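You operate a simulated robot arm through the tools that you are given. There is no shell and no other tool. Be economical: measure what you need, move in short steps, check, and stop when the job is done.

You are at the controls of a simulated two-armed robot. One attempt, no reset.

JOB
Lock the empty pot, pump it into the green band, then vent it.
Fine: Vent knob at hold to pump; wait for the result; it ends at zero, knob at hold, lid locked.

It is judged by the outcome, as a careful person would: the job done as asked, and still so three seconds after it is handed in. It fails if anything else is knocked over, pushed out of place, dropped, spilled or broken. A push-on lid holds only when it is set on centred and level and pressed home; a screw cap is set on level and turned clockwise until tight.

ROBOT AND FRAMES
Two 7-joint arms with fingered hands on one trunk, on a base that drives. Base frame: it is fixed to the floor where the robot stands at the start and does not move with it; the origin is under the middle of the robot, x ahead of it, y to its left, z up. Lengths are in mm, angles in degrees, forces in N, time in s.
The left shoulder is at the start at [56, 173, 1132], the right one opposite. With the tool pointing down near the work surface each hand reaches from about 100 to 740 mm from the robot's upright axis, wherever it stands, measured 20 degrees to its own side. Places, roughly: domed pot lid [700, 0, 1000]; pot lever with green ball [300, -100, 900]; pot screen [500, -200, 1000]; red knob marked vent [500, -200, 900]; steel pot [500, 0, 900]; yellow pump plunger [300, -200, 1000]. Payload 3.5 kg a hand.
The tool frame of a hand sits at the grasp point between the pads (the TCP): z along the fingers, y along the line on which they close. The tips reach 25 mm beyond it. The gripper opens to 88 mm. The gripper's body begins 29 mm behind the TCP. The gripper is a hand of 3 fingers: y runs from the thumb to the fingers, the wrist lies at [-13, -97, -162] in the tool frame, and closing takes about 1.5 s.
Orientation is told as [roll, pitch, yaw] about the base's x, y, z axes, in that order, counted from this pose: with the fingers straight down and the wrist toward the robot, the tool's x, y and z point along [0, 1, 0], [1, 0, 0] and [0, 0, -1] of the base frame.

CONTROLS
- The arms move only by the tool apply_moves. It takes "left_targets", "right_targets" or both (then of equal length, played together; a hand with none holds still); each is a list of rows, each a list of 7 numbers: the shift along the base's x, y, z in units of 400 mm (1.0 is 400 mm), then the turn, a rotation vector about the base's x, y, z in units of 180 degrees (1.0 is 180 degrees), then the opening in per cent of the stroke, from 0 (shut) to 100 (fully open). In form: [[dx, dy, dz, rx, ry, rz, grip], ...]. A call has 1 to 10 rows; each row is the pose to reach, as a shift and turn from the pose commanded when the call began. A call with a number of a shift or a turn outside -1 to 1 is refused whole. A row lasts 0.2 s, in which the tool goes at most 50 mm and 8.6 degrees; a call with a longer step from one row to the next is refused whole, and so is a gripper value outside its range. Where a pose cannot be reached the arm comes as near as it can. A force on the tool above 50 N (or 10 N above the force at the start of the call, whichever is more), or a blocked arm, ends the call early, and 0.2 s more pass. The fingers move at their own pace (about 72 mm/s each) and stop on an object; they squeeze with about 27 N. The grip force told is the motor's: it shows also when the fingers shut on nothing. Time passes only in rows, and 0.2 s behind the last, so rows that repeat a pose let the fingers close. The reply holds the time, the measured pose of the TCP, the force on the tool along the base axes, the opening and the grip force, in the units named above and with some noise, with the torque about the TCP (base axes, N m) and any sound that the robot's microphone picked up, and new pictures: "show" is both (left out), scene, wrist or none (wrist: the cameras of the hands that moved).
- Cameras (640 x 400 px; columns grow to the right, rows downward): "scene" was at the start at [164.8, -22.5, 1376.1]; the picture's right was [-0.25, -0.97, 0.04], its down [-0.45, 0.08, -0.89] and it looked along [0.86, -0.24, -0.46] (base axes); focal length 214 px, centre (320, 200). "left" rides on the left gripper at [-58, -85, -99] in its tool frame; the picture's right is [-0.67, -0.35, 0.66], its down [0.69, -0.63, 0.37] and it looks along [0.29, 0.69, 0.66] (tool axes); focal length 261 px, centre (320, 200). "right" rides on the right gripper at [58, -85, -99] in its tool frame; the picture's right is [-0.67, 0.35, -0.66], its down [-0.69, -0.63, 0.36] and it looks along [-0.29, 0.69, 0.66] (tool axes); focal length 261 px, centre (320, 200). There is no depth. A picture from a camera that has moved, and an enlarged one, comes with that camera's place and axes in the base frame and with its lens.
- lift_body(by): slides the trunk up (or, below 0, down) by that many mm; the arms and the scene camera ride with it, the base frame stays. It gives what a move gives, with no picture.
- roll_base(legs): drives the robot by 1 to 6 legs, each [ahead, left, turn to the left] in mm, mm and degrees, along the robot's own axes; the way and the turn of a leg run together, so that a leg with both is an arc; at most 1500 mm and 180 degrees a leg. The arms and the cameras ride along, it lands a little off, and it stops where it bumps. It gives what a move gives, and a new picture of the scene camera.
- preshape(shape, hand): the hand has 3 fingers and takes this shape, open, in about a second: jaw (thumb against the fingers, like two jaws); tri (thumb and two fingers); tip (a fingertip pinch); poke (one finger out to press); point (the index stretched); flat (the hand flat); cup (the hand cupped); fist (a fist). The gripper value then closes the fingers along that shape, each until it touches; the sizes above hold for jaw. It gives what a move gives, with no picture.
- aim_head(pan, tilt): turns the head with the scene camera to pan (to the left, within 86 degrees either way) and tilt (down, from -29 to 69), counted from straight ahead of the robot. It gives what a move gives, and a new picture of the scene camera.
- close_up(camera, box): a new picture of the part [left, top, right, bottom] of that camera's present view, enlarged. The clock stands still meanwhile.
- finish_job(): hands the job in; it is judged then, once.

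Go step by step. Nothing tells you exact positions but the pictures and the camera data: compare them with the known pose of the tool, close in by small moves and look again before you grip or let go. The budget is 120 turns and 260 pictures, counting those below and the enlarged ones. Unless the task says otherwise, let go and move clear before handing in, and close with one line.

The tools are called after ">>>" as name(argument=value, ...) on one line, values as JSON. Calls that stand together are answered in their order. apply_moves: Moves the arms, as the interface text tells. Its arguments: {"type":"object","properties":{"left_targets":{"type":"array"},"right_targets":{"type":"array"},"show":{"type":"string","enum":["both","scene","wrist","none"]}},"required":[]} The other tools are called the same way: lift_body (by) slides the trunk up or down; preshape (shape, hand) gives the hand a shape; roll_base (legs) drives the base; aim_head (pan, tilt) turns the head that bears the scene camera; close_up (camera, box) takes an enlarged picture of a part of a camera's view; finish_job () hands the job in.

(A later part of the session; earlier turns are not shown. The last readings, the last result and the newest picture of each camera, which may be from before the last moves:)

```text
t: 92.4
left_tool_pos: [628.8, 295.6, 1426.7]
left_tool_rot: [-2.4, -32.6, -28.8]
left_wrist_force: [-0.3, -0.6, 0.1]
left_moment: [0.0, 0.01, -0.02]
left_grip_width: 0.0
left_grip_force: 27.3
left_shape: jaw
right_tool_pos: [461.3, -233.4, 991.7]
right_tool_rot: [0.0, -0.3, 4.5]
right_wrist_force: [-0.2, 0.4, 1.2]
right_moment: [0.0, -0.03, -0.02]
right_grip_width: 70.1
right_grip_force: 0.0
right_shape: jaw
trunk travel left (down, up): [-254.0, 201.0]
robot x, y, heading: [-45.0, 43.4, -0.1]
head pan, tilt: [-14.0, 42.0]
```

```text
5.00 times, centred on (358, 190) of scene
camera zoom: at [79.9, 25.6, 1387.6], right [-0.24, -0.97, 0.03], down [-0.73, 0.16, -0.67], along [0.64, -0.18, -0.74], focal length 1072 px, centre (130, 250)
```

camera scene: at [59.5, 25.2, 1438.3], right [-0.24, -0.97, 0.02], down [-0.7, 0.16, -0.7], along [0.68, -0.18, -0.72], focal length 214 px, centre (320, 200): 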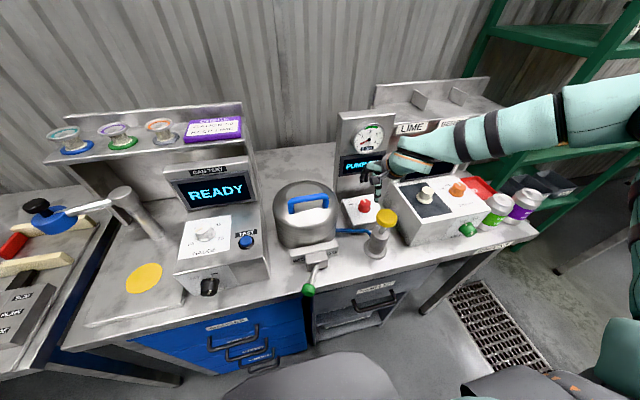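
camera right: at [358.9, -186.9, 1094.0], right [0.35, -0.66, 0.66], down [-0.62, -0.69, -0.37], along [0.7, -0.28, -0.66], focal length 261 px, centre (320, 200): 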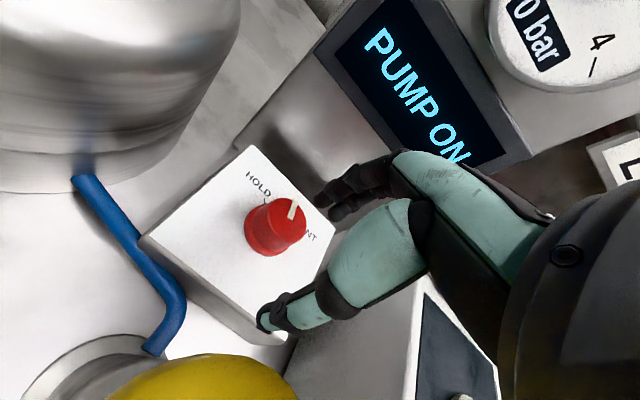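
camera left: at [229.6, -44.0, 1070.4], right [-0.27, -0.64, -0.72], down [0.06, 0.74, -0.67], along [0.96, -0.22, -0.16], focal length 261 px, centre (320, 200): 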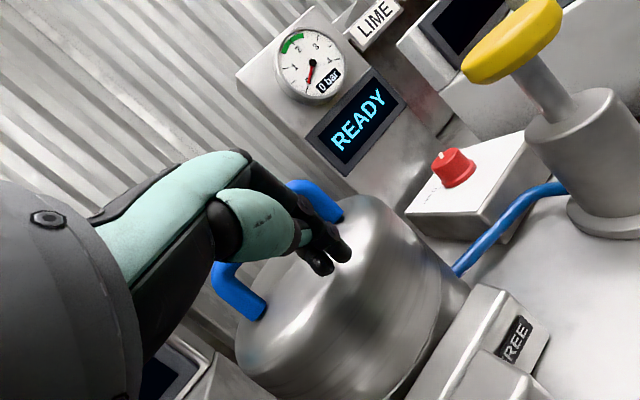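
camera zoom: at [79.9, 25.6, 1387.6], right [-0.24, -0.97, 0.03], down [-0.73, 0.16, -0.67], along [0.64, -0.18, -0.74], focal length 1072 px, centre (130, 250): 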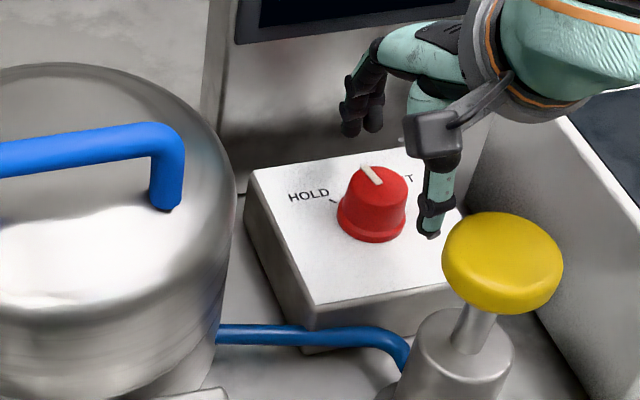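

The knob axis is about 8 mm to the left. I'll shift, then lower further.

>>> apply_moves(right_targets=[[0.002, 0.02, 0, 0, 0, 0, 80], [0.002, 0.02, 0, 0, 0, 0, 80]], show="none")

>>> lift_body(by=-20)

>>> close_up(camera="right", box=[160, 140, 400, 340])

>>> close_up(camera="scene", box=[310, 150, 406, 230])

```text
t: 93.0
left_tool_pos: [629.9, 295.3, 1427.0]
left_tool_rot: [-2.4, -32.5, -28.8]
left_wrist_force: [-0.3, -0.2, -0.1]
left_moment: [0.03, 0.01, -0.02]
left_grip_width: 0.2
left_grip_force: 27.8
left_shape: jaw
right_tool_pos: [463.1, -224.7, 990.3]
right_tool_rot: [0.0, -0.4, 4.4]
right_wrist_force: [0.3, 0.9, -0.5]
right_moment: [0.02, 0.01, 0.04]
right_grip_width: 70.5
right_grip_force: 0.1
right_shape: jaw
trunk travel left (down, up): [-254.0, 201.0]
robot x, y, heading: [-46.6, 44.3, 0.1]
head pan, tilt: [-14.0, 42.0]
```

```text
t: 93.7
left_tool_pos: [630.2, 296.3, 1406.8]
left_tool_rot: [-2.5, -32.6, -28.8]
left_wrist_force: [0.3, 1.3, 0.0]
left_moment: [0.05, -0.03, 0.01]
left_grip_width: 0.0
left_grip_force: 27.4
left_shape: jaw
right_tool_pos: [463.0, -225.4, 969.8]
right_tool_rot: [0.0, -0.4, 4.4]
right_wrist_force: [-0.1, -0.1, -1.0]
right_moment: [0.0, 0.0, 0.02]
right_grip_width: 70.3
right_grip_force: 0.1
right_shape: jaw
trunk travel left (down, up): [-234.0, 221.0]
robot x, y, heading: [-45.3, 44.1, -0.1]
head pan, tilt: [-14.0, 42.0]
```

```text
2.00 times, centred on (280, 240) of right
camera zoom: at [374.8, -173.2, 1069.4], right [0.39, -0.64, 0.66], down [-0.57, -0.73, -0.37], along [0.72, -0.23, -0.66], focal length 521 px, centre (400, 120)
```

zoom: 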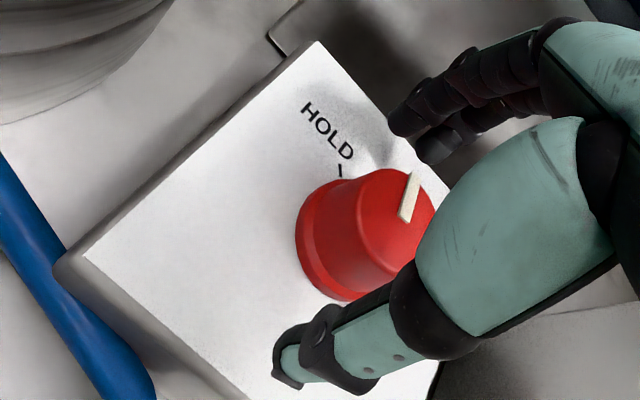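

```text
5.00 times, centred on (358, 190) of scene
camera zoom: at [92.1, 25.6, 1364.2], right [-0.24, -0.97, 0.03], down [-0.74, 0.16, -0.65], along [0.63, -0.18, -0.76], focal length 1072 px, centre (130, 250)
```

zoom: 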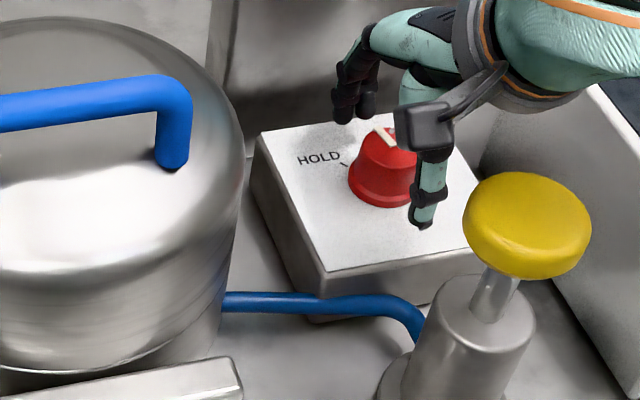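

I'll close on the knob here and turn it counterclockwise about 25° in small steps.

>>> apply_moves(right_targets=[[0, 0, 0, 0, 0, 0, 50], [0, 0, 0, 0, 0, 0, 20], [0, 0, 0, 0, 0, 0, 0], [0, 0, 0, 0, 0, 0, 0], [0, 0, 0, 0, 0, 0, 0], [0, 0, 0, 0, 0, 0.04, 0], [0, 0, 0, 0, 0, 0.08, 0]], show="none")

>>> close_up(camera="scene", box=[310, 150, 406, 230])

>>> close_up(camera="right", box=[160, 140, 400, 340])

```text
t: 95.3
left_tool_pos: [630.1, 296.2, 1406.7]
left_tool_rot: [-2.5, -32.6, -28.8]
left_wrist_force: [0.0, 0.2, 0.1]
left_moment: [0.0, -0.01, -0.01]
left_grip_width: 0.0
left_grip_force: 26.7
left_shape: jaw
right_tool_pos: [463.4, -224.2, 969.8]
right_tool_rot: [0.0, -0.3, 18.8]
right_wrist_force: [0.7, 3.4, -1.2]
right_moment: [0.06, -0.08, 0.03]
right_grip_width: 24.0
right_grip_force: 26.8
right_shape: jaw
trunk travel left (down, up): [-234.0, 221.0]
robot x, y, heading: [-43.9, 42.4, 0.1]
head pan, tilt: [-14.0, 42.0]
```

```text
5.00 times, centred on (358, 190) of scene
camera zoom: at [91.9, 25.9, 1364.3], right [-0.24, -0.97, 0.03], down [-0.74, 0.16, -0.65], along [0.63, -0.18, -0.76], focal length 1072 px, centre (130, 250)
```

zoom: 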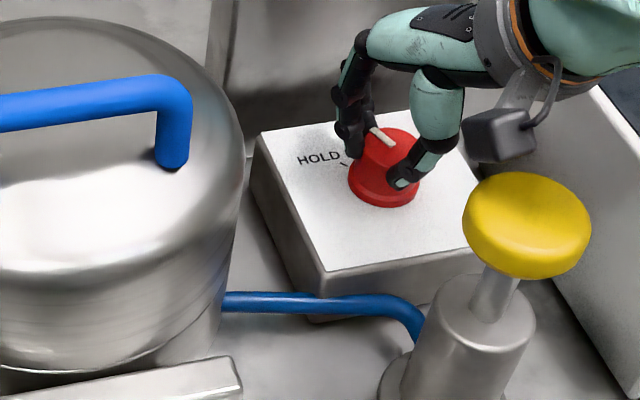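

```text
2.00 times, centred on (280, 240) of right
camera zoom: at [364.3, -197.1, 1069.3], right [0.54, -0.52, 0.66], down [-0.37, -0.85, -0.37], along [0.75, -0.04, -0.66], focal length 521 px, centre (400, 120)
```

zoom: 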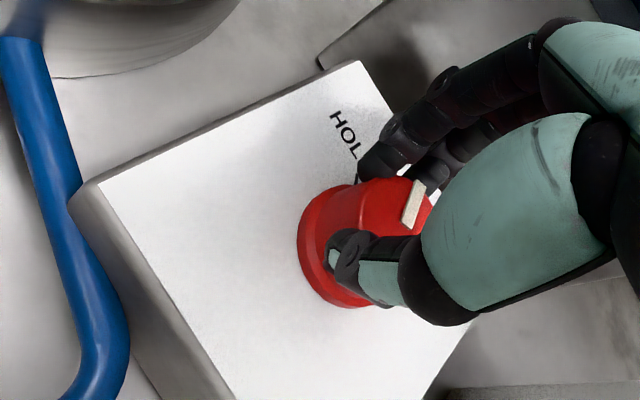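

It turns cleanly with the hand. I'll turn further.

>>> apply_moves(right_targets=[[0, 0, 0, 0, 0, 0.04, 0], [0, 0, 0, 0, 0, 0.08, 0], [0, 0, 0, 0, 0, 0.1, 0]], show="none")

>>> close_up(camera="scene", box=[350, 160, 398, 200])

>>> close_up(camera="scene", box=[310, 80, 430, 180])

```text
t: 96.1
left_tool_pos: [629.5, 295.5, 1406.4]
left_tool_rot: [-2.4, -32.5, -28.7]
left_wrist_force: [0.0, -1.3, 0.0]
left_moment: [0.06, -0.01, -0.03]
left_grip_width: 0.0
left_grip_force: 27.3
left_shape: jaw
right_tool_pos: [444.1, -202.5, 960.1]
right_tool_rot: [-0.6, -0.6, 36.3]
right_wrist_force: [-0.2, 0.6, -1.1]
right_moment: [0.02, 0.03, 0.01]
right_grip_width: 17.5
right_grip_force: 27.4
right_shape: jaw
right hand out of reach, approached as far as the arm can: row 2, 3
trunk travel left (down, up): [-234.0, 221.0]
robot x, y, heading: [-49.2, 46.4, -0.2]
head pan, tilt: [-14.0, 42.0]
```

```text
10.00 times, centred on (374, 180) of scene
camera zoom: at [91.3, 25.8, 1364.4], right [-0.24, -0.97, 0.03], down [-0.74, 0.16, -0.65], along [0.63, -0.18, -0.76], focal length 2145 px, centre (-220, 400)
```

zoom: 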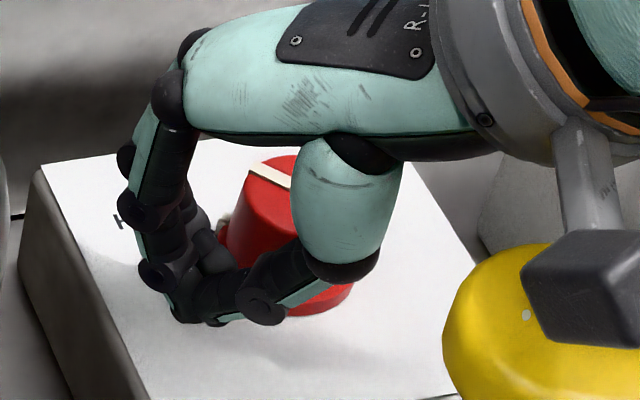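

```text
4.00 times, centred on (370, 130) of scene
camera zoom: at [91.3, 25.8, 1364.4], right [-0.24, -0.97, 0.03], down [-0.74, 0.16, -0.65], along [0.63, -0.18, -0.76], focal length 858 px, centre (120, 480)
```

zoom: 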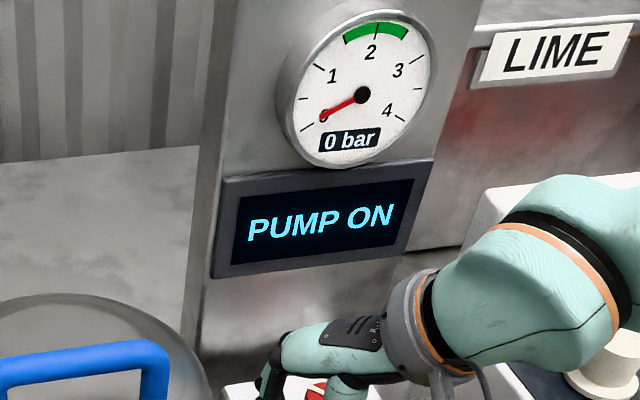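

The twist got most of the way before the wrist limit. I'll open, lift off and inspect the pointer.

>>> apply_moves(right_targets=[[0, 0, 0, 0, 0, 0, 40], [0, 0, 0, 0, 0, 0, 80], [0, 0, 0, 0, 0, 0, 80]], show="none")

>>> lift_body(by=80)

>>> apply_moves(right_targets=[[0, -0.05, 0.02, 0, 0, -0.04, 80], [0, -0.1, 0.05, 0, 0, -0.08, 80], [0, -0.12, 0.05, 0, 0, -0.12, 80], [0, -0.12, 0.05, 0, 0, -0.16, 80]])

>>> close_up(camera="right", box=[180, 160, 340, 300])

>>> close_up(camera="scene", box=[320, 150, 400, 220])

```text
t: 96.9
left_tool_pos: [630.1, 295.6, 1406.6]
left_tool_rot: [-2.4, -32.5, -28.8]
left_wrist_force: [0.2, -0.3, -0.7]
left_moment: [0.0, 0.03, 0.02]
left_grip_width: 0.1
left_grip_force: 27.6
left_shape: jaw
right_tool_pos: [445.1, -201.6, 959.7]
right_tool_rot: [-0.5, -0.7, 36.3]
right_wrist_force: [1.4, 0.1, 0.6]
right_moment: [0.01, -0.02, -0.03]
right_grip_width: 70.1
right_grip_force: 0.1
right_shape: jaw
trunk travel left (down, up): [-234.0, 221.0]
robot x, y, heading: [-44.7, 42.7, -0.2]
head pan, tilt: [-14.0, 42.0]
```

```text
t: 98.0
left_tool_pos: [624.7, 294.8, 1493.9]
left_tool_rot: [-2.2, -32.9, -28.8]
left_wrist_force: [-0.8, 0.0, 0.2]
left_moment: [-0.02, 0.0, -0.01]
left_grip_width: 0.0
left_grip_force: 26.8
left_shape: jaw
right_tool_pos: [435.0, -202.1, 1077.7]
right_tool_rot: [-3.1, -4.1, 36.2]
right_wrist_force: [0.5, -1.0, -0.1]
right_moment: [0.01, 0.0, 0.02]
right_grip_width: 70.1
right_grip_force: 0.0
right_shape: jaw
trunk travel left (down, up): [-314.0, 141.0]
robot x, y, heading: [-47.6, 41.8, -0.0]
head pan, tilt: [-14.0, 42.0]
```

```text
t: 99.0
left_tool_pos: [624.2, 296.9, 1492.1]
left_tool_rot: [-2.2, -33.1, -28.8]
left_wrist_force: [-0.6, -0.7, -0.7]
left_moment: [0.0, 0.03, -0.03]
left_grip_width: 0.0
left_grip_force: 27.1
left_shape: jaw
right_tool_pos: [434.1, -248.9, 1098.9]
right_tool_rot: [-3.2, -4.1, 7.5]
right_wrist_force: [0.5, 0.0, 0.1]
right_moment: [0.04, -0.02, 0.01]
right_grip_width: 70.2
right_grip_force: 0.0
right_shape: jaw
trunk travel left (down, up): [-314.0, 141.0]
robot x, y, heading: [-43.6, 44.0, -0.1]
head pan, tilt: [-14.0, 42.0]
camera scene: at [53.3, 26.4, 1454.8], right [-0.24, -0.97, 0.01], down [-0.69, 0.16, -0.71], along [0.68, -0.18, -0.71], focal length 214 px, centre (320, 200)
camera right: at [337.1, -198.1, 1188.2], right [0.38, -0.59, 0.71], down [-0.51, -0.78, -0.37], along [0.77, -0.22, -0.59], focal length 261 px, centre (320, 200)
```

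scene: 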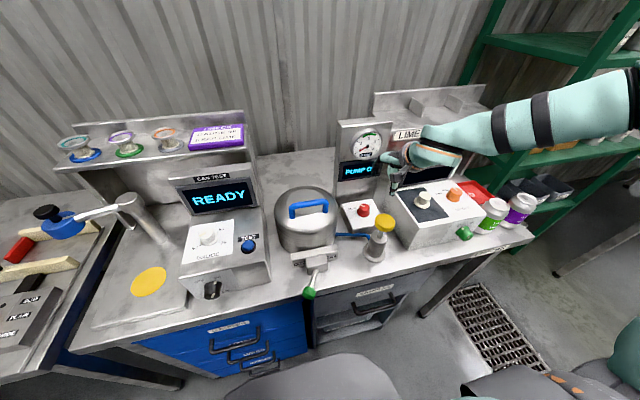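
right: 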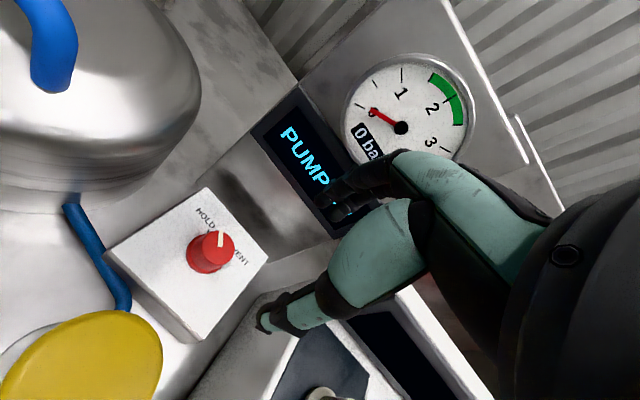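

```text
2.86 times, centred on (260, 230) of right
camera zoom: at [337.1, -198.1, 1188.2], right [0.38, -0.59, 0.71], down [-0.51, -0.78, -0.37], along [0.77, -0.22, -0.59], focal length 745 px, centre (491, 114)
```

zoom: 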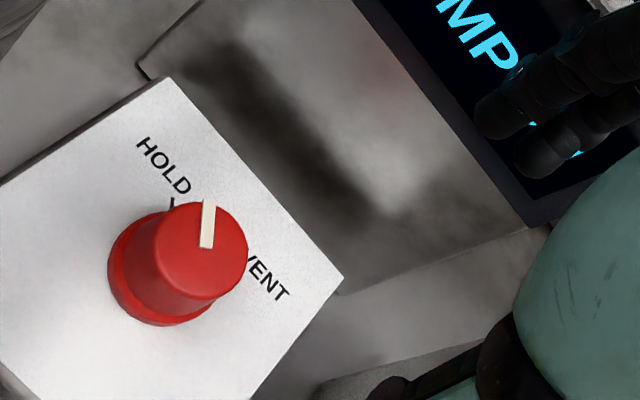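

```text
5.71 times, centred on (360, 185) of scene
camera zoom: at [53.3, 26.4, 1454.8], right [-0.24, -0.97, 0.01], down [-0.69, 0.16, -0.71], along [0.68, -0.18, -0.71], focal length 1226 px, centre (91, 286)
```

zoom: 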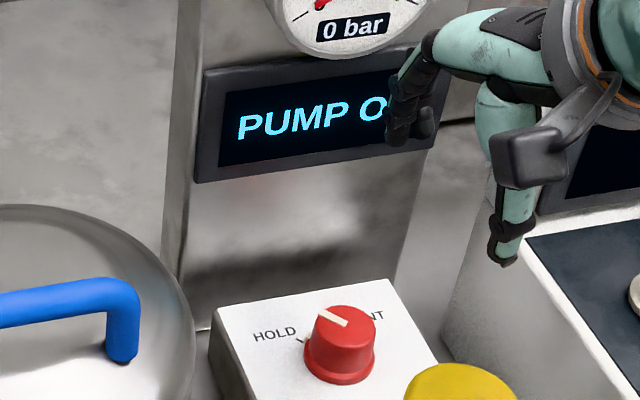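

The knob points at the HOLD tick, with the pointer at about 40° left. Next is pumping: I'll put the closed fingers over the plunger at (342,-220).

>>> apply_moves(right_targets=[[-0.04, 0, 0.02, 0.008, 0.01, 0, 50], [-0.1, 0.02, 0.03, 0.015, 0.02, 0, 0], [-0.17, 0.05, 0.03, 0.015, 0.02, 0, 0], [-0.23, 0.072, 0.03, 0.015, 0.02, 0, 0], [-0.23, 0.072, 0.02, 0.015, 0.02, 0, 0], [-0.23, 0.072, 0, 0.015, 0.02, 0, 0]])

>>> close_up(camera="scene", box=[330, 160, 450, 260])

```text
t: 100.4
left_tool_pos: [625.3, 295.8, 1492.0]
left_tool_rot: [-2.2, -33.1, -29.0]
left_wrist_force: [0.2, 0.1, 1.1]
left_moment: [0.0, -0.01, -0.01]
left_grip_width: 0.2
left_grip_force: 26.6
left_shape: jaw
right_tool_pos: [345.1, -220.1, 1097.6]
right_tool_rot: [0.1, -0.8, 7.4]
right_wrist_force: [-0.6, -0.2, 0.5]
right_moment: [-0.01, 0.01, 0.03]
right_grip_width: 0.1
right_grip_force: 26.7
right_shape: jaw
trunk travel left (down, up): [-314.0, 141.0]
robot x, y, heading: [-44.6, 47.1, 0.1]
head pan, tilt: [-14.0, 42.0]
camera scene: at [53.8, 25.5, 1454.7], right [-0.24, -0.97, 0.01], down [-0.69, 0.16, -0.71], along [0.68, -0.18, -0.71], focal length 214 px, centre (320, 200)
camera right: at [251.1, -174.1, 1196.3], right [0.42, -0.62, 0.66], down [-0.53, -0.76, -0.38], along [0.73, -0.19, -0.65], focal length 261 px, centre (320, 200)
```

scene: 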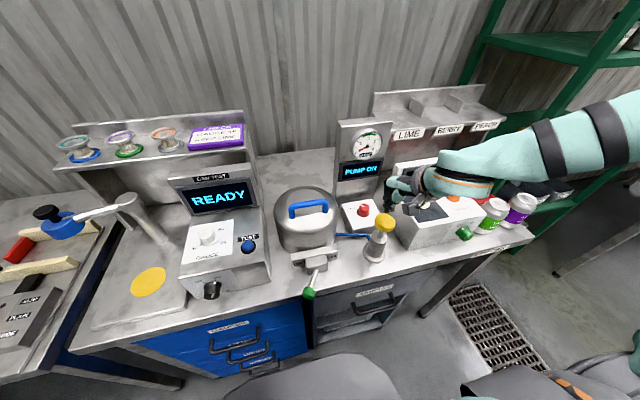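
right: 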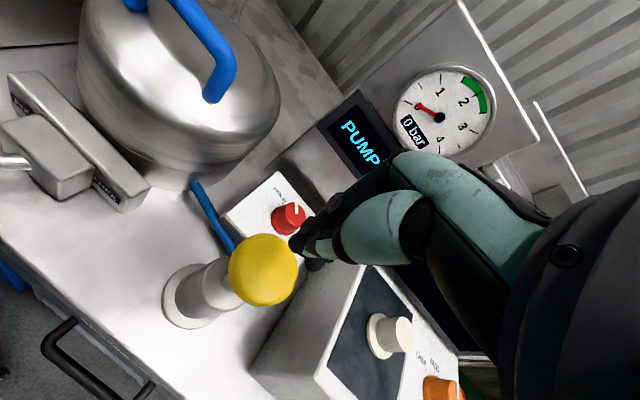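

```text
4.00 times, centred on (390, 210) of scene
camera zoom: at [53.8, 25.5, 1454.7], right [-0.24, -0.97, 0.01], down [-0.69, 0.16, -0.71], along [0.68, -0.18, -0.71], focal length 858 px, centre (40, 160)
```

zoom: 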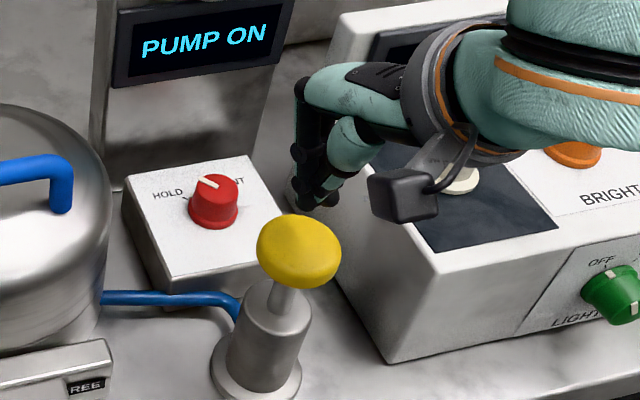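

Tips are aligned above the plunger. First pump stroke with the arm.

>>> apply_moves(right_targets=[[0, 0, -0.06, 0, 0, 0, 0], [0, 0, -0.11, 0, 0, 0, 0], [0, 0, -0.15, 0, 0, 0, 0], [0, 0, -0.19, 0, 0, 0, 0]])

```text
t: 101.4
left_tool_pos: [625.7, 295.3, 1493.1]
left_tool_rot: [-2.1, -33.0, -28.9]
left_wrist_force: [-0.1, 0.4, -0.2]
left_moment: [0.0, 0.02, 0.0]
left_grip_width: 0.2
left_grip_force: 27.2
left_shape: jaw
right_tool_pos: [343.4, -220.3, 1022.1]
right_tool_rot: [0.0, -0.9, 7.2]
right_wrist_force: [0.4, 0.3, 2.8]
right_moment: [-0.01, -0.02, -0.02]
right_grip_width: 0.0
right_grip_force: 27.0
right_shape: jaw
trunk travel left (down, up): [-314.0, 141.0]
robot x, y, heading: [-45.9, 46.9, -0.2]
head pan, tilt: [-14.0, 42.0]
heard: click
camera scene: at [53.4, 25.7, 1454.8], right [-0.24, -0.97, 0.01], down [-0.69, 0.16, -0.71], along [0.68, -0.18, -0.71], focal length 214 px, centre (320, 200)
camera right: at [250.6, -173.7, 1119.8], right [0.42, -0.62, 0.66], down [-0.53, -0.76, -0.38], along [0.74, -0.19, -0.65], focal length 261 px, centre (320, 200)
```

scene: 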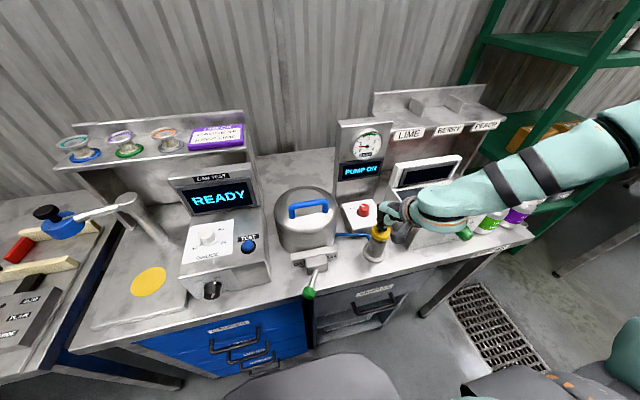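
right: 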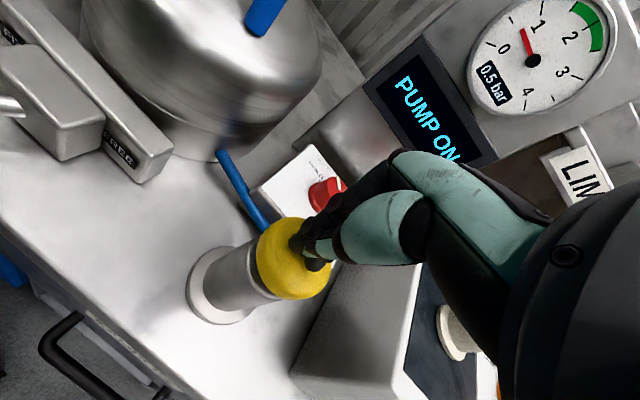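

One stroke gave 0.5 bar with a click. Four strokes should reach about 2.0, mid-green, so I'll do two more and check.

>>> apply_moves(right_targets=[[0, 0, 0.06, 0, 0, 0, 0], [0, 0, 0.12, 0, 0, 0, 0], [0, 0, 0.12, 0, 0, 0, 0], [0, 0, 0.06, 0, 0, 0, 0], [0, 0, 0, 0, 0, 0, 0], [0, 0, 0, 0, 0, 0, 0]])

>>> close_up(camera="scene", box=[330, 110, 402, 190])

```text
t: 102.8
left_tool_pos: [623.1, 295.2, 1493.0]
left_tool_rot: [-2.1, -33.2, -28.9]
left_wrist_force: [-0.6, 0.1, -0.6]
left_moment: [-0.01, 0.02, 0.02]
left_grip_width: 0.0
left_grip_force: 26.5
left_shape: jaw
right_tool_pos: [343.3, -220.7, 1021.1]
right_tool_rot: [0.0, -0.9, 7.4]
right_wrist_force: [1.5, -0.7, 2.9]
right_moment: [-0.02, 0.0, -0.01]
right_grip_width: 0.0
right_grip_force: 27.2
right_shape: jaw
trunk travel left (down, up): [-314.0, 141.0]
robot x, y, heading: [-47.2, 44.7, 0.3]
head pan, tilt: [-14.0, 42.0]
heard: click
camera scene: at [52.8, 25.7, 1454.9], right [-0.24, -0.97, 0.01], down [-0.69, 0.16, -0.71], along [0.68, -0.18, -0.71], focal length 214 px, centre (320, 200)
camera right: at [250.3, -174.0, 1119.6], right [0.42, -0.62, 0.66], down [-0.53, -0.76, -0.38], along [0.74, -0.19, -0.65], focal length 261 px, centre (320, 200)
```

scene: 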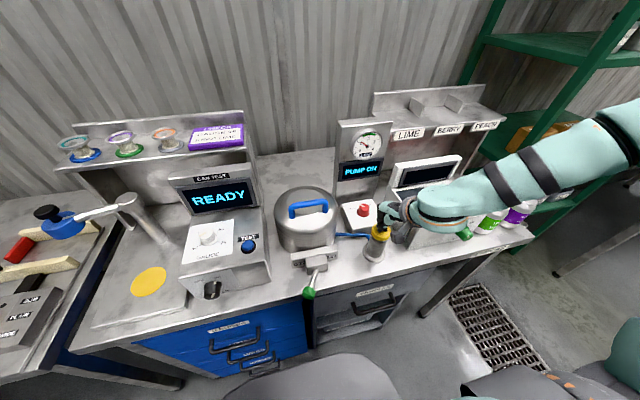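
right: 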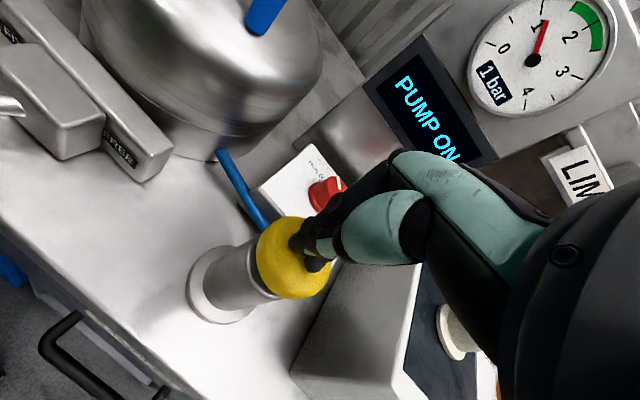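

```text
5.00 times, centred on (366, 150) of scene
camera zoom: at [52.8, 25.7, 1454.9], right [-0.24, -0.97, 0.01], down [-0.69, 0.16, -0.71], along [0.68, -0.18, -0.71], focal length 1072 px, centre (90, 450)
```

zoom: 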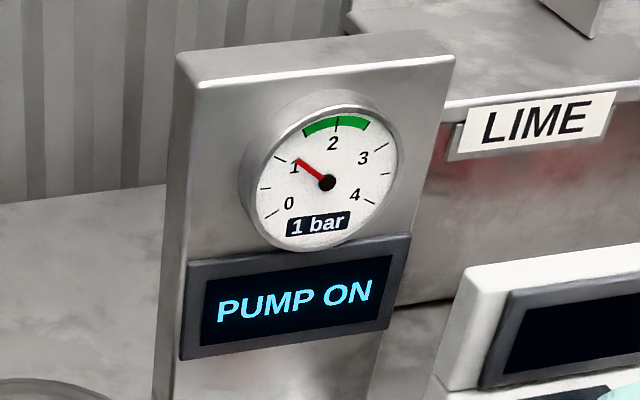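

Now 1 bar. Third stroke.

>>> apply_moves(right_targets=[[0, 0, 0.06, 0, 0, 0, 0], [0, 0, 0.12, 0, 0, 0, 0], [0, 0, 0.12, 0, 0, 0, 0], [0, 0, 0.06, 0, 0, 0, 0], [0, 0, 0, 0, 0, 0, 0], [0, 0, 0, 0, 0, 0, 0]], show="wrist")

```text
t: 104.2
left_tool_pos: [624.3, 296.4, 1493.7]
left_tool_rot: [-2.2, -33.1, -28.9]
left_wrist_force: [-0.3, 0.4, -0.6]
left_moment: [0.02, 0.0, -0.06]
left_grip_width: 0.0
left_grip_force: 26.7
left_shape: jaw
right_tool_pos: [343.2, -220.4, 1022.7]
right_tool_rot: [0.0, -1.0, 7.5]
right_wrist_force: [1.3, -1.0, 3.0]
right_moment: [-0.06, -0.08, 0.02]
right_grip_width: 0.0
right_grip_force: 27.3
right_shape: jaw
trunk travel left (down, up): [-314.0, 141.0]
robot x, y, heading: [-44.7, 47.5, -0.0]
head pan, tilt: [-14.0, 42.0]
heard: click
camera right: at [250.8, -174.5, 1120.6], right [0.42, -0.62, 0.66], down [-0.53, -0.76, -0.38], along [0.74, -0.19, -0.65], focal length 261 px, centre (320, 200)
```

right: 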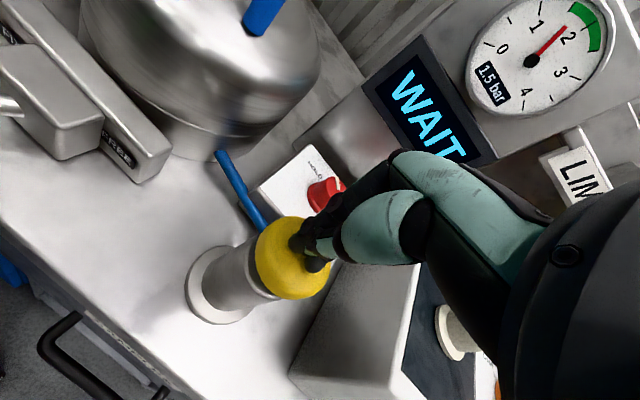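

It reads 1.5 bar and the display says "WAIT". I'll lift off the plunger and look at the gauge.

>>> apply_moves(right_targets=[[0, 0, 0.06, 0, 0, 0, 0], [0, 0, 0.12, 0, 0, 0, 0], [0, 0, 0.15, 0, 0, 0, 0]], show="none")

>>> close_up(camera="scene", box=[330, 110, 402, 190])

```text
t: 105.0
left_tool_pos: [625.4, 294.8, 1492.6]
left_tool_rot: [-2.2, -33.1, -28.9]
left_wrist_force: [0.8, -0.4, 0.3]
left_moment: [0.01, -0.01, 0.02]
left_grip_width: 0.0
left_grip_force: 27.5
left_shape: jaw
right_tool_pos: [342.8, -220.8, 1081.5]
right_tool_rot: [0.1, -0.8, 7.4]
right_wrist_force: [-1.0, 0.0, -0.4]
right_moment: [0.0, 0.02, -0.02]
right_grip_width: 0.0
right_grip_force: 26.9
right_shape: jaw
trunk travel left (down, up): [-314.0, 141.0]
robot x, y, heading: [-45.1, 44.1, -0.1]
head pan, tilt: [-14.0, 42.0]
```

```text
5.00 times, centred on (366, 150) of scene
camera zoom: at [53.2, 25.7, 1454.8], right [-0.24, -0.97, 0.01], down [-0.69, 0.16, -0.71], along [0.68, -0.18, -0.71], focal length 1072 px, centre (90, 450)
```

zoom: 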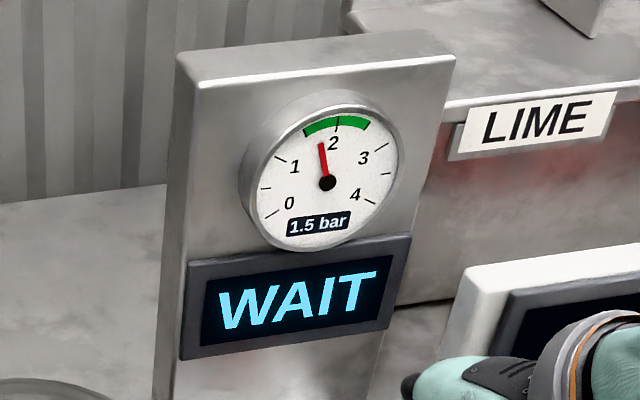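

The needle is inside the green band and the display says WAIT. While it waits I'll move the hand up and toward the knob, keeping clear.

>>> apply_moves(right_targets=[[0.06, 0, 0.02, 0, 0, 0, 20], [0.14, -0.01, 0.02, 0, 0, 0, 50], [0.22, -0.015, 0.02, 0, 0, 0.03, 80], [0.295, -0.015, 0, 0, 0, 0.05, 80], [0.295, -0.015, 0, 0, 0, 0.05, 80], [0.295, -0.015, 0, 0, 0, 0.05, 80], [0.295, -0.015, 0, 0, 0, 0.05, 80], [0.295, -0.015, 0, 0, 0, 0.05, 80]])

>>> close_up(camera="scene", box=[330, 110, 402, 190])

```text
t: 106.8
left_tool_pos: [624.4, 295.8, 1493.1]
left_tool_rot: [-2.0, -33.1, -28.9]
left_wrist_force: [-0.2, 0.0, 0.8]
left_moment: [0.01, 0.01, 0.0]
left_grip_width: 0.0
left_grip_force: 26.8
left_shape: jaw
right_tool_pos: [461.2, -227.7, 1081.5]
right_tool_rot: [0.0, -0.9, 16.5]
right_wrist_force: [0.3, 0.1, -0.2]
right_moment: [0.02, 0.03, -0.04]
right_grip_width: 70.2
right_grip_force: 0.0
right_shape: jaw
trunk travel left (down, up): [-314.0, 141.0]
robot x, y, heading: [-46.8, 46.9, 0.0]
head pan, tilt: [-14.0, 42.0]
camera scene: at [53.2, 25.7, 1454.8], right [-0.24, -0.97, 0.01], down [-0.69, 0.16, -0.71], along [0.68, -0.18, -0.71], focal length 214 px, centre (320, 200)
camera right: at [362.6, -195.8, 1180.4], right [0.51, -0.55, 0.66], down [-0.4, -0.83, -0.38], along [0.76, -0.07, -0.65], focal length 261 px, centre (320, 200)
```

scene: 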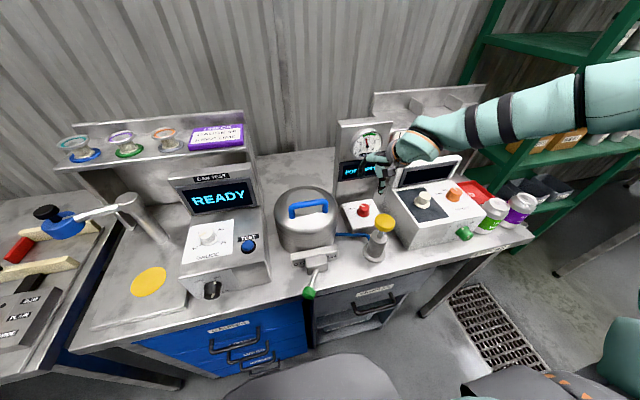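
right: 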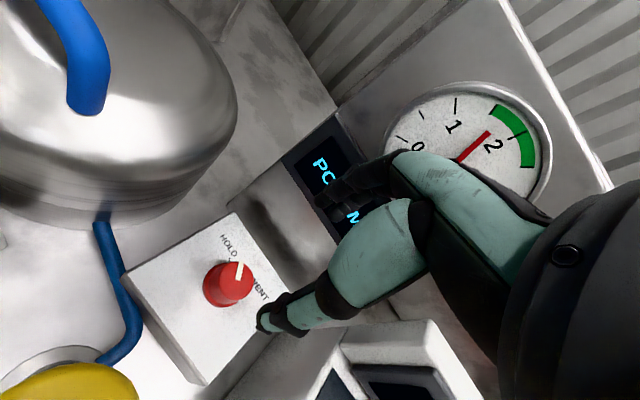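

```text
5.00 times, centred on (366, 150) of scene
camera zoom: at [53.2, 25.7, 1454.8], right [-0.24, -0.97, 0.01], down [-0.69, 0.16, -0.71], along [0.68, -0.18, -0.71], focal length 1072 px, centre (90, 450)
```

zoom: 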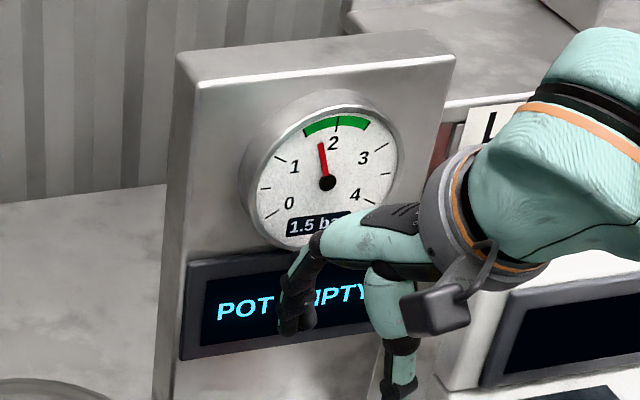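

The result shows "POT EMPTY", so the pump test is done. Next is venting, so I'll lower the open hand around the knob.

>>> apply_moves(right_targets=[[0.004, 0.006, 0, 0, 0.004, 0.02, 80], [0.004, 0.006, 0, 0, 0.004, 0.02, 80]], show="none")

>>> lift_body(by=-85)

>>> close_up(camera="right", box=[160, 140, 400, 340])

>>> close_up(camera="scene", box=[310, 130, 430, 230])

```text
t: 107.4
left_tool_pos: [625.7, 296.2, 1491.7]
left_tool_rot: [-2.2, -33.1, -29.0]
left_wrist_force: [0.2, -0.1, -0.2]
left_moment: [-0.01, 0.0, -0.01]
left_grip_width: 0.1
left_grip_force: 26.8
left_shape: jaw
right_tool_pos: [463.1, -224.4, 1081.7]
right_tool_rot: [0.2, -0.2, 20.1]
right_wrist_force: [0.3, -0.6, 0.1]
right_moment: [-0.01, -0.01, 0.03]
right_grip_width: 70.1
right_grip_force: 0.0
right_shape: jaw
trunk travel left (down, up): [-314.0, 141.0]
robot x, y, heading: [-43.8, 43.6, 0.0]
head pan, tilt: [-14.0, 42.0]
```

```text
t: 108.7
left_tool_pos: [660.7, 294.8, 1361.0]
left_tool_rot: [-4.3, -29.6, -27.8]
left_wrist_force: [-0.1, 0.7, -0.4]
left_moment: [0.01, 0.01, 0.0]
left_grip_width: 0.0
left_grip_force: 27.4
left_shape: jaw
right_tool_pos: [461.3, -223.2, 998.0]
right_tool_rot: [0.3, -0.2, 19.9]
right_wrist_force: [-0.7, 0.0, 0.1]
right_moment: [0.01, 0.01, -0.02]
right_grip_width: 70.1
right_grip_force: 0.2
right_shape: jaw
trunk travel left (down, up): [-229.0, 226.0]
robot x, y, heading: [-46.3, 45.8, 0.2]
head pan, tilt: [-14.0, 42.0]
```

```text
2.00 times, centred on (280, 240) of right
camera zoom: at [363.3, -199.2, 1096.9], right [0.56, -0.51, 0.65], down [-0.36, -0.86, -0.37], along [0.75, -0.03, -0.66], focal length 521 px, centre (400, 120)
```

zoom: 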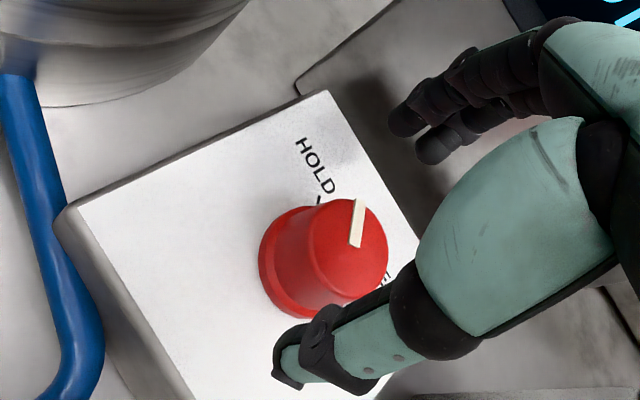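

```text
4.00 times, centred on (370, 180) of scene
camera zoom: at [94.4, 25.6, 1358.4], right [-0.24, -0.97, 0.03], down [-0.74, 0.16, -0.65], along [0.62, -0.18, -0.76], focal length 858 px, centre (120, 280)
```

zoom: 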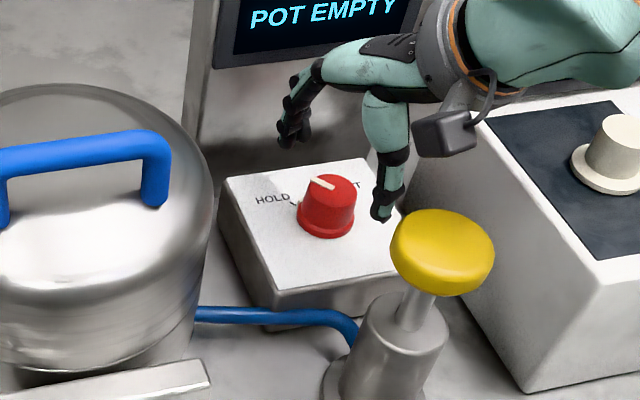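

The position is nearly the same as the earlier good grip. I'll lower 27 mm more and close.

>>> lift_body(by=-27)

>>> apply_moves(right_targets=[[0, -0.006, 0, 0, 0, 0, 60], [0, -0.006, 0, 0, 0, 0, 30], [0, -0.006, 0, 0, 0, 0, 0], [0, -0.006, 0, 0, 0, 0, 0], [0, -0.006, 0, 0, 0, 0, 0], [0, -0.006, 0, 0, 0, -0.04, 0], [0, -0.006, 0, 0, 0, -0.08, 0]], show="none")

>>> close_up(camera="scene", box=[310, 110, 430, 230])

```text
t: 109.4
left_tool_pos: [674.4, 295.8, 1314.4]
left_tool_rot: [-5.1, -28.2, -27.7]
left_wrist_force: [0.3, -0.8, 0.7]
left_moment: [0.01, -0.01, -0.02]
left_grip_width: 0.2
left_grip_force: 27.1
left_shape: jaw
right_tool_pos: [462.7, -224.5, 969.9]
right_tool_rot: [0.3, -0.3, 20.0]
right_wrist_force: [0.3, 0.6, 0.8]
right_moment: [0.03, -0.02, -0.02]
right_grip_width: 70.0
right_grip_force: 0.1
right_shape: jaw
trunk travel left (down, up): [-202.0, 253.0]
robot x, y, heading: [-47.2, 45.8, 0.0]
head pan, tilt: [-14.0, 42.0]
```

```text
t: 111.0
left_tool_pos: [677.1, 297.8, 1312.7]
left_tool_rot: [-5.2, -28.1, -27.5]
left_wrist_force: [-0.3, 0.2, -0.2]
left_moment: [-0.01, 0.01, 0.02]
left_grip_width: 0.0
left_grip_force: 26.8
left_shape: jaw
right_tool_pos: [463.9, -225.1, 969.8]
right_tool_rot: [0.2, -0.3, 5.6]
right_wrist_force: [5.6, 8.6, -2.6]
right_moment: [0.17, -0.12, 0.09]
right_grip_width: 24.0
right_grip_force: 26.9
right_shape: jaw
trunk travel left (down, up): [-202.0, 253.0]
robot x, y, heading: [-49.5, 44.5, -0.1]
head pan, tilt: [-14.0, 42.0]
```

```text
3.33 times, centred on (370, 170) of scene
camera zoom: at [113.1, 27.3, 1325.4], right [-0.24, -0.97, 0.04], down [-0.77, 0.16, -0.62], along [0.6, -0.18, -0.78], focal length 715 px, centre (153, 300)
```

zoom: 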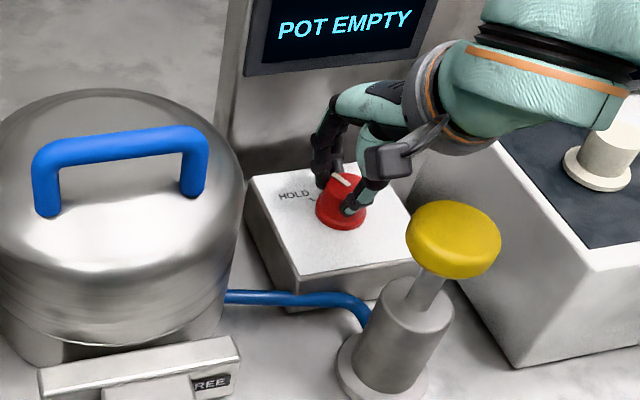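

The knob is gripped and turning clockwise. Continuing.

>>> apply_moves(right_targets=[[0, 0, 0, 0, 0, -0.04, 0], [0, 0, 0, 0, 0, -0.08, 0], [0, 0, 0, 0, 0, -0.12, 0]], show="none")

>>> close_up(camera="scene", box=[310, 90, 430, 230])

```text
t: 111.8
left_tool_pos: [678.9, 297.5, 1313.8]
left_tool_rot: [-5.3, -28.1, -27.5]
left_wrist_force: [0.4, -0.3, -0.2]
left_moment: [-0.02, 0.01, -0.02]
left_grip_width: 0.0
left_grip_force: 27.3
left_shape: jaw
right_tool_pos: [466.3, -224.7, 969.9]
right_tool_rot: [0.1, -0.3, -16.0]
right_wrist_force: [14.5, 10.2, 0.8]
right_moment: [0.17, -0.4, 0.17]
right_grip_width: 25.1
right_grip_force: 26.8
right_shape: jaw
trunk travel left (down, up): [-202.0, 253.0]
robot x, y, heading: [-44.5, 44.1, -0.0]
head pan, tilt: [-14.0, 42.0]
```

```text
2.86 times, centred on (370, 160) of scene
camera zoom: at [114.7, 27.9, 1325.3], right [-0.24, -0.97, 0.04], down [-0.77, 0.16, -0.62], along [0.6, -0.18, -0.78], focal length 613 px, centre (177, 314)
```

zoom: 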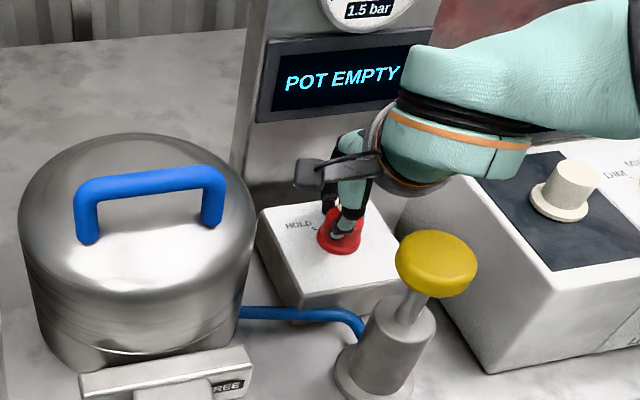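

About 36° turned so far. I'll try a bit more, easing the side load.

>>> apply_moves(right_targets=[[-0.005, -0.003, 0, 0, 0, -0.035, 0], [-0.005, -0.003, 0, 0, 0, -0.07, 0], [-0.005, -0.003, 0, 0, 0, -0.1, 0]], show="none")

>>> close_up(camera="scene", box=[310, 90, 430, 230])

```text
t: 112.6
left_tool_pos: [679.8, 297.8, 1313.6]
left_tool_rot: [-5.3, -27.9, -27.5]
left_wrist_force: [-0.1, 0.1, 0.1]
left_moment: [-0.03, -0.01, -0.04]
left_grip_width: 0.0
left_grip_force: 27.4
left_shape: jaw
right_tool_pos: [465.1, -225.4, 969.5]
right_tool_rot: [0.2, -0.1, -34.0]
right_wrist_force: [26.1, 9.0, 6.7]
right_moment: [-0.05, -0.7, 0.22]
right_grip_width: 25.5
right_grip_force: 26.6
right_shape: jaw
trunk travel left (down, up): [-202.0, 253.0]
robot x, y, heading: [-45.3, 47.1, -0.1]
head pan, tilt: [-14.0, 42.0]
```

```text
2.86 times, centred on (370, 160) of scene
camera zoom: at [116.4, 27.9, 1325.1], right [-0.24, -0.97, 0.04], down [-0.77, 0.16, -0.62], along [0.59, -0.18, -0.78], focal length 613 px, centre (177, 314)
```

zoom: 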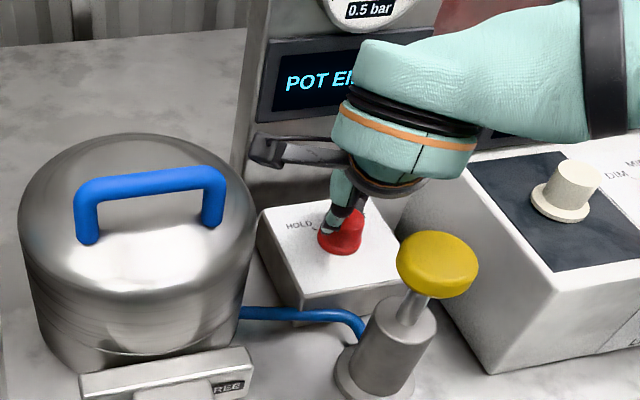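

It's venting and already down to 0.5 bar. I'll hold here until it reaches zero.

>>> apply_moves(right_targets=[[-0.008, 0, 0, 0, 0, 0, 0], [-0.008, 0, 0, 0, 0, 0, 0], [-0.008, 0, 0, 0, 0, 0, 0], [-0.008, 0, 0, 0, 0, 0, 0], [-0.008, 0, 0, 0, 0, 0, 0], [-0.008, 0, 0, 0, 0, 0, 0]], show="none")

>>> close_up(camera="scene", box=[310, 60, 430, 200])

```text
t: 114.0
left_tool_pos: [680.8, 298.2, 1311.9]
left_tool_rot: [-5.4, -27.9, -27.4]
left_wrist_force: [-0.4, 0.2, 0.4]
left_moment: [0.03, 0.01, -0.02]
left_grip_width: 0.0
left_grip_force: 27.4
left_shape: jaw
right_tool_pos: [462.2, -225.3, 968.8]
right_tool_rot: [0.2, -0.2, -33.9]
right_wrist_force: [34.1, 6.5, 11.4]
right_moment: [-0.24, -1.01, 0.25]
right_grip_width: 27.4
right_grip_force: 26.7
right_shape: jaw
trunk travel left (down, up): [-202.0, 253.0]
robot x, y, heading: [-47.9, 46.8, 0.1]
head pan, tilt: [-14.0, 42.0]
```

```text
2.86 times, centred on (370, 130) of scene
camera zoom: at [117.3, 27.9, 1324.9], right [-0.24, -0.97, 0.04], down [-0.77, 0.16, -0.62], along [0.59, -0.18, -0.78], focal length 613 px, centre (177, 400)
```

zoom: 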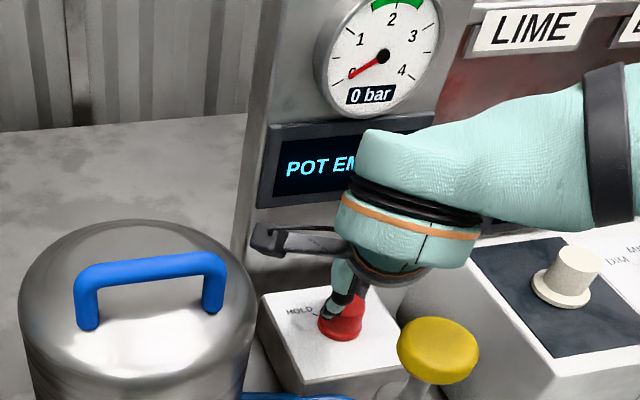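

It reads 0 bar. I'll relieve the side load and turn the knob back counterclockwise to HOLD by the same amount.

>>> apply_moves(right_targets=[[0.012, 0, 0.003, 0, 0, 0.03, 0], [0.012, 0, 0.003, 0, 0, 0.07, 0], [0.012, 0, 0.003, 0, 0, 0.11, 0], [0.01, 0, 0.003, 0, 0, 0.15, 0], [0.008, 0, 0.003, 0, 0, 0.19, 0], [0.006, 0, 0.003, 0, 0, 0.23, 0], [0.004, 0, 0.003, 0, 0, 0.27, 0], [0.004, 0, 0.003, 0, 0, 0.305, 0]], show="none")

>>> close_up(camera="scene", box=[320, 130, 416, 210])

>>> close_up(camera="right", box=[160, 140, 400, 340])

```text
t: 115.8
left_tool_pos: [677.6, 296.0, 1314.3]
left_tool_rot: [-5.2, -28.1, -27.5]
left_wrist_force: [0.2, 0.3, -0.3]
left_moment: [0.04, 0.0, -0.03]
left_grip_width: 0.2
left_grip_force: 26.8
left_shape: jaw
right_tool_pos: [460.1, -228.6, 969.8]
right_tool_rot: [0.4, -0.1, 20.9]
right_wrist_force: [5.0, 7.0, -4.0]
right_moment: [0.13, -0.21, 0.1]
right_grip_width: 25.0
right_grip_force: 27.3
right_shape: jaw
trunk travel left (down, up): [-202.0, 253.0]
robot x, y, heading: [-44.1, 45.4, -0.2]
head pan, tilt: [-14.0, 42.0]
```

```text
5.00 times, centred on (368, 170) of scene
camera zoom: at [113.1, 25.7, 1325.3], right [-0.24, -0.97, 0.04], down [-0.77, 0.16, -0.62], along [0.6, -0.18, -0.78], focal length 1072 px, centre (80, 350)
```

zoom: 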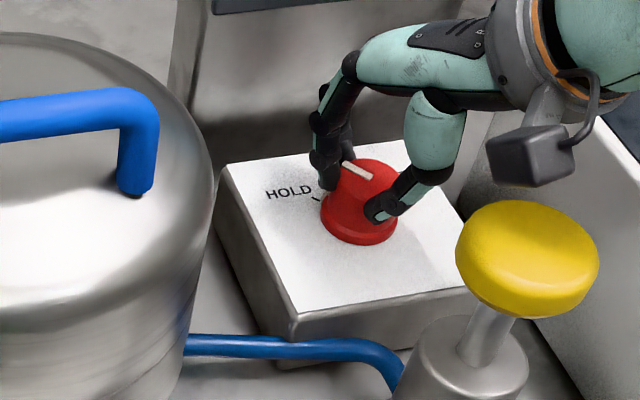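

```text
2.00 times, centred on (280, 240) of right
camera zoom: at [360.7, -204.4, 1069.9], right [0.57, -0.5, 0.65], down [-0.34, -0.86, -0.37], along [0.75, -0.01, -0.66], focal length 521 px, centre (400, 120)
```

zoom: 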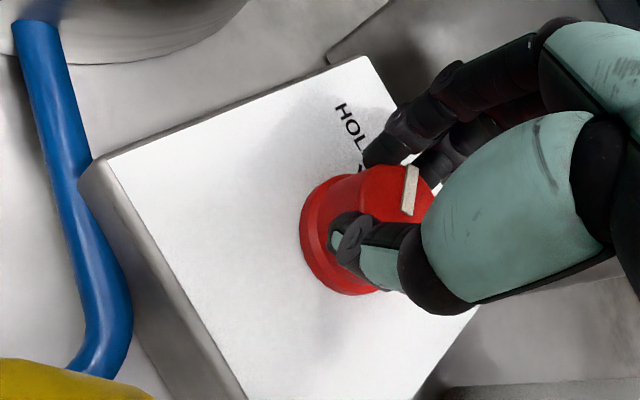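

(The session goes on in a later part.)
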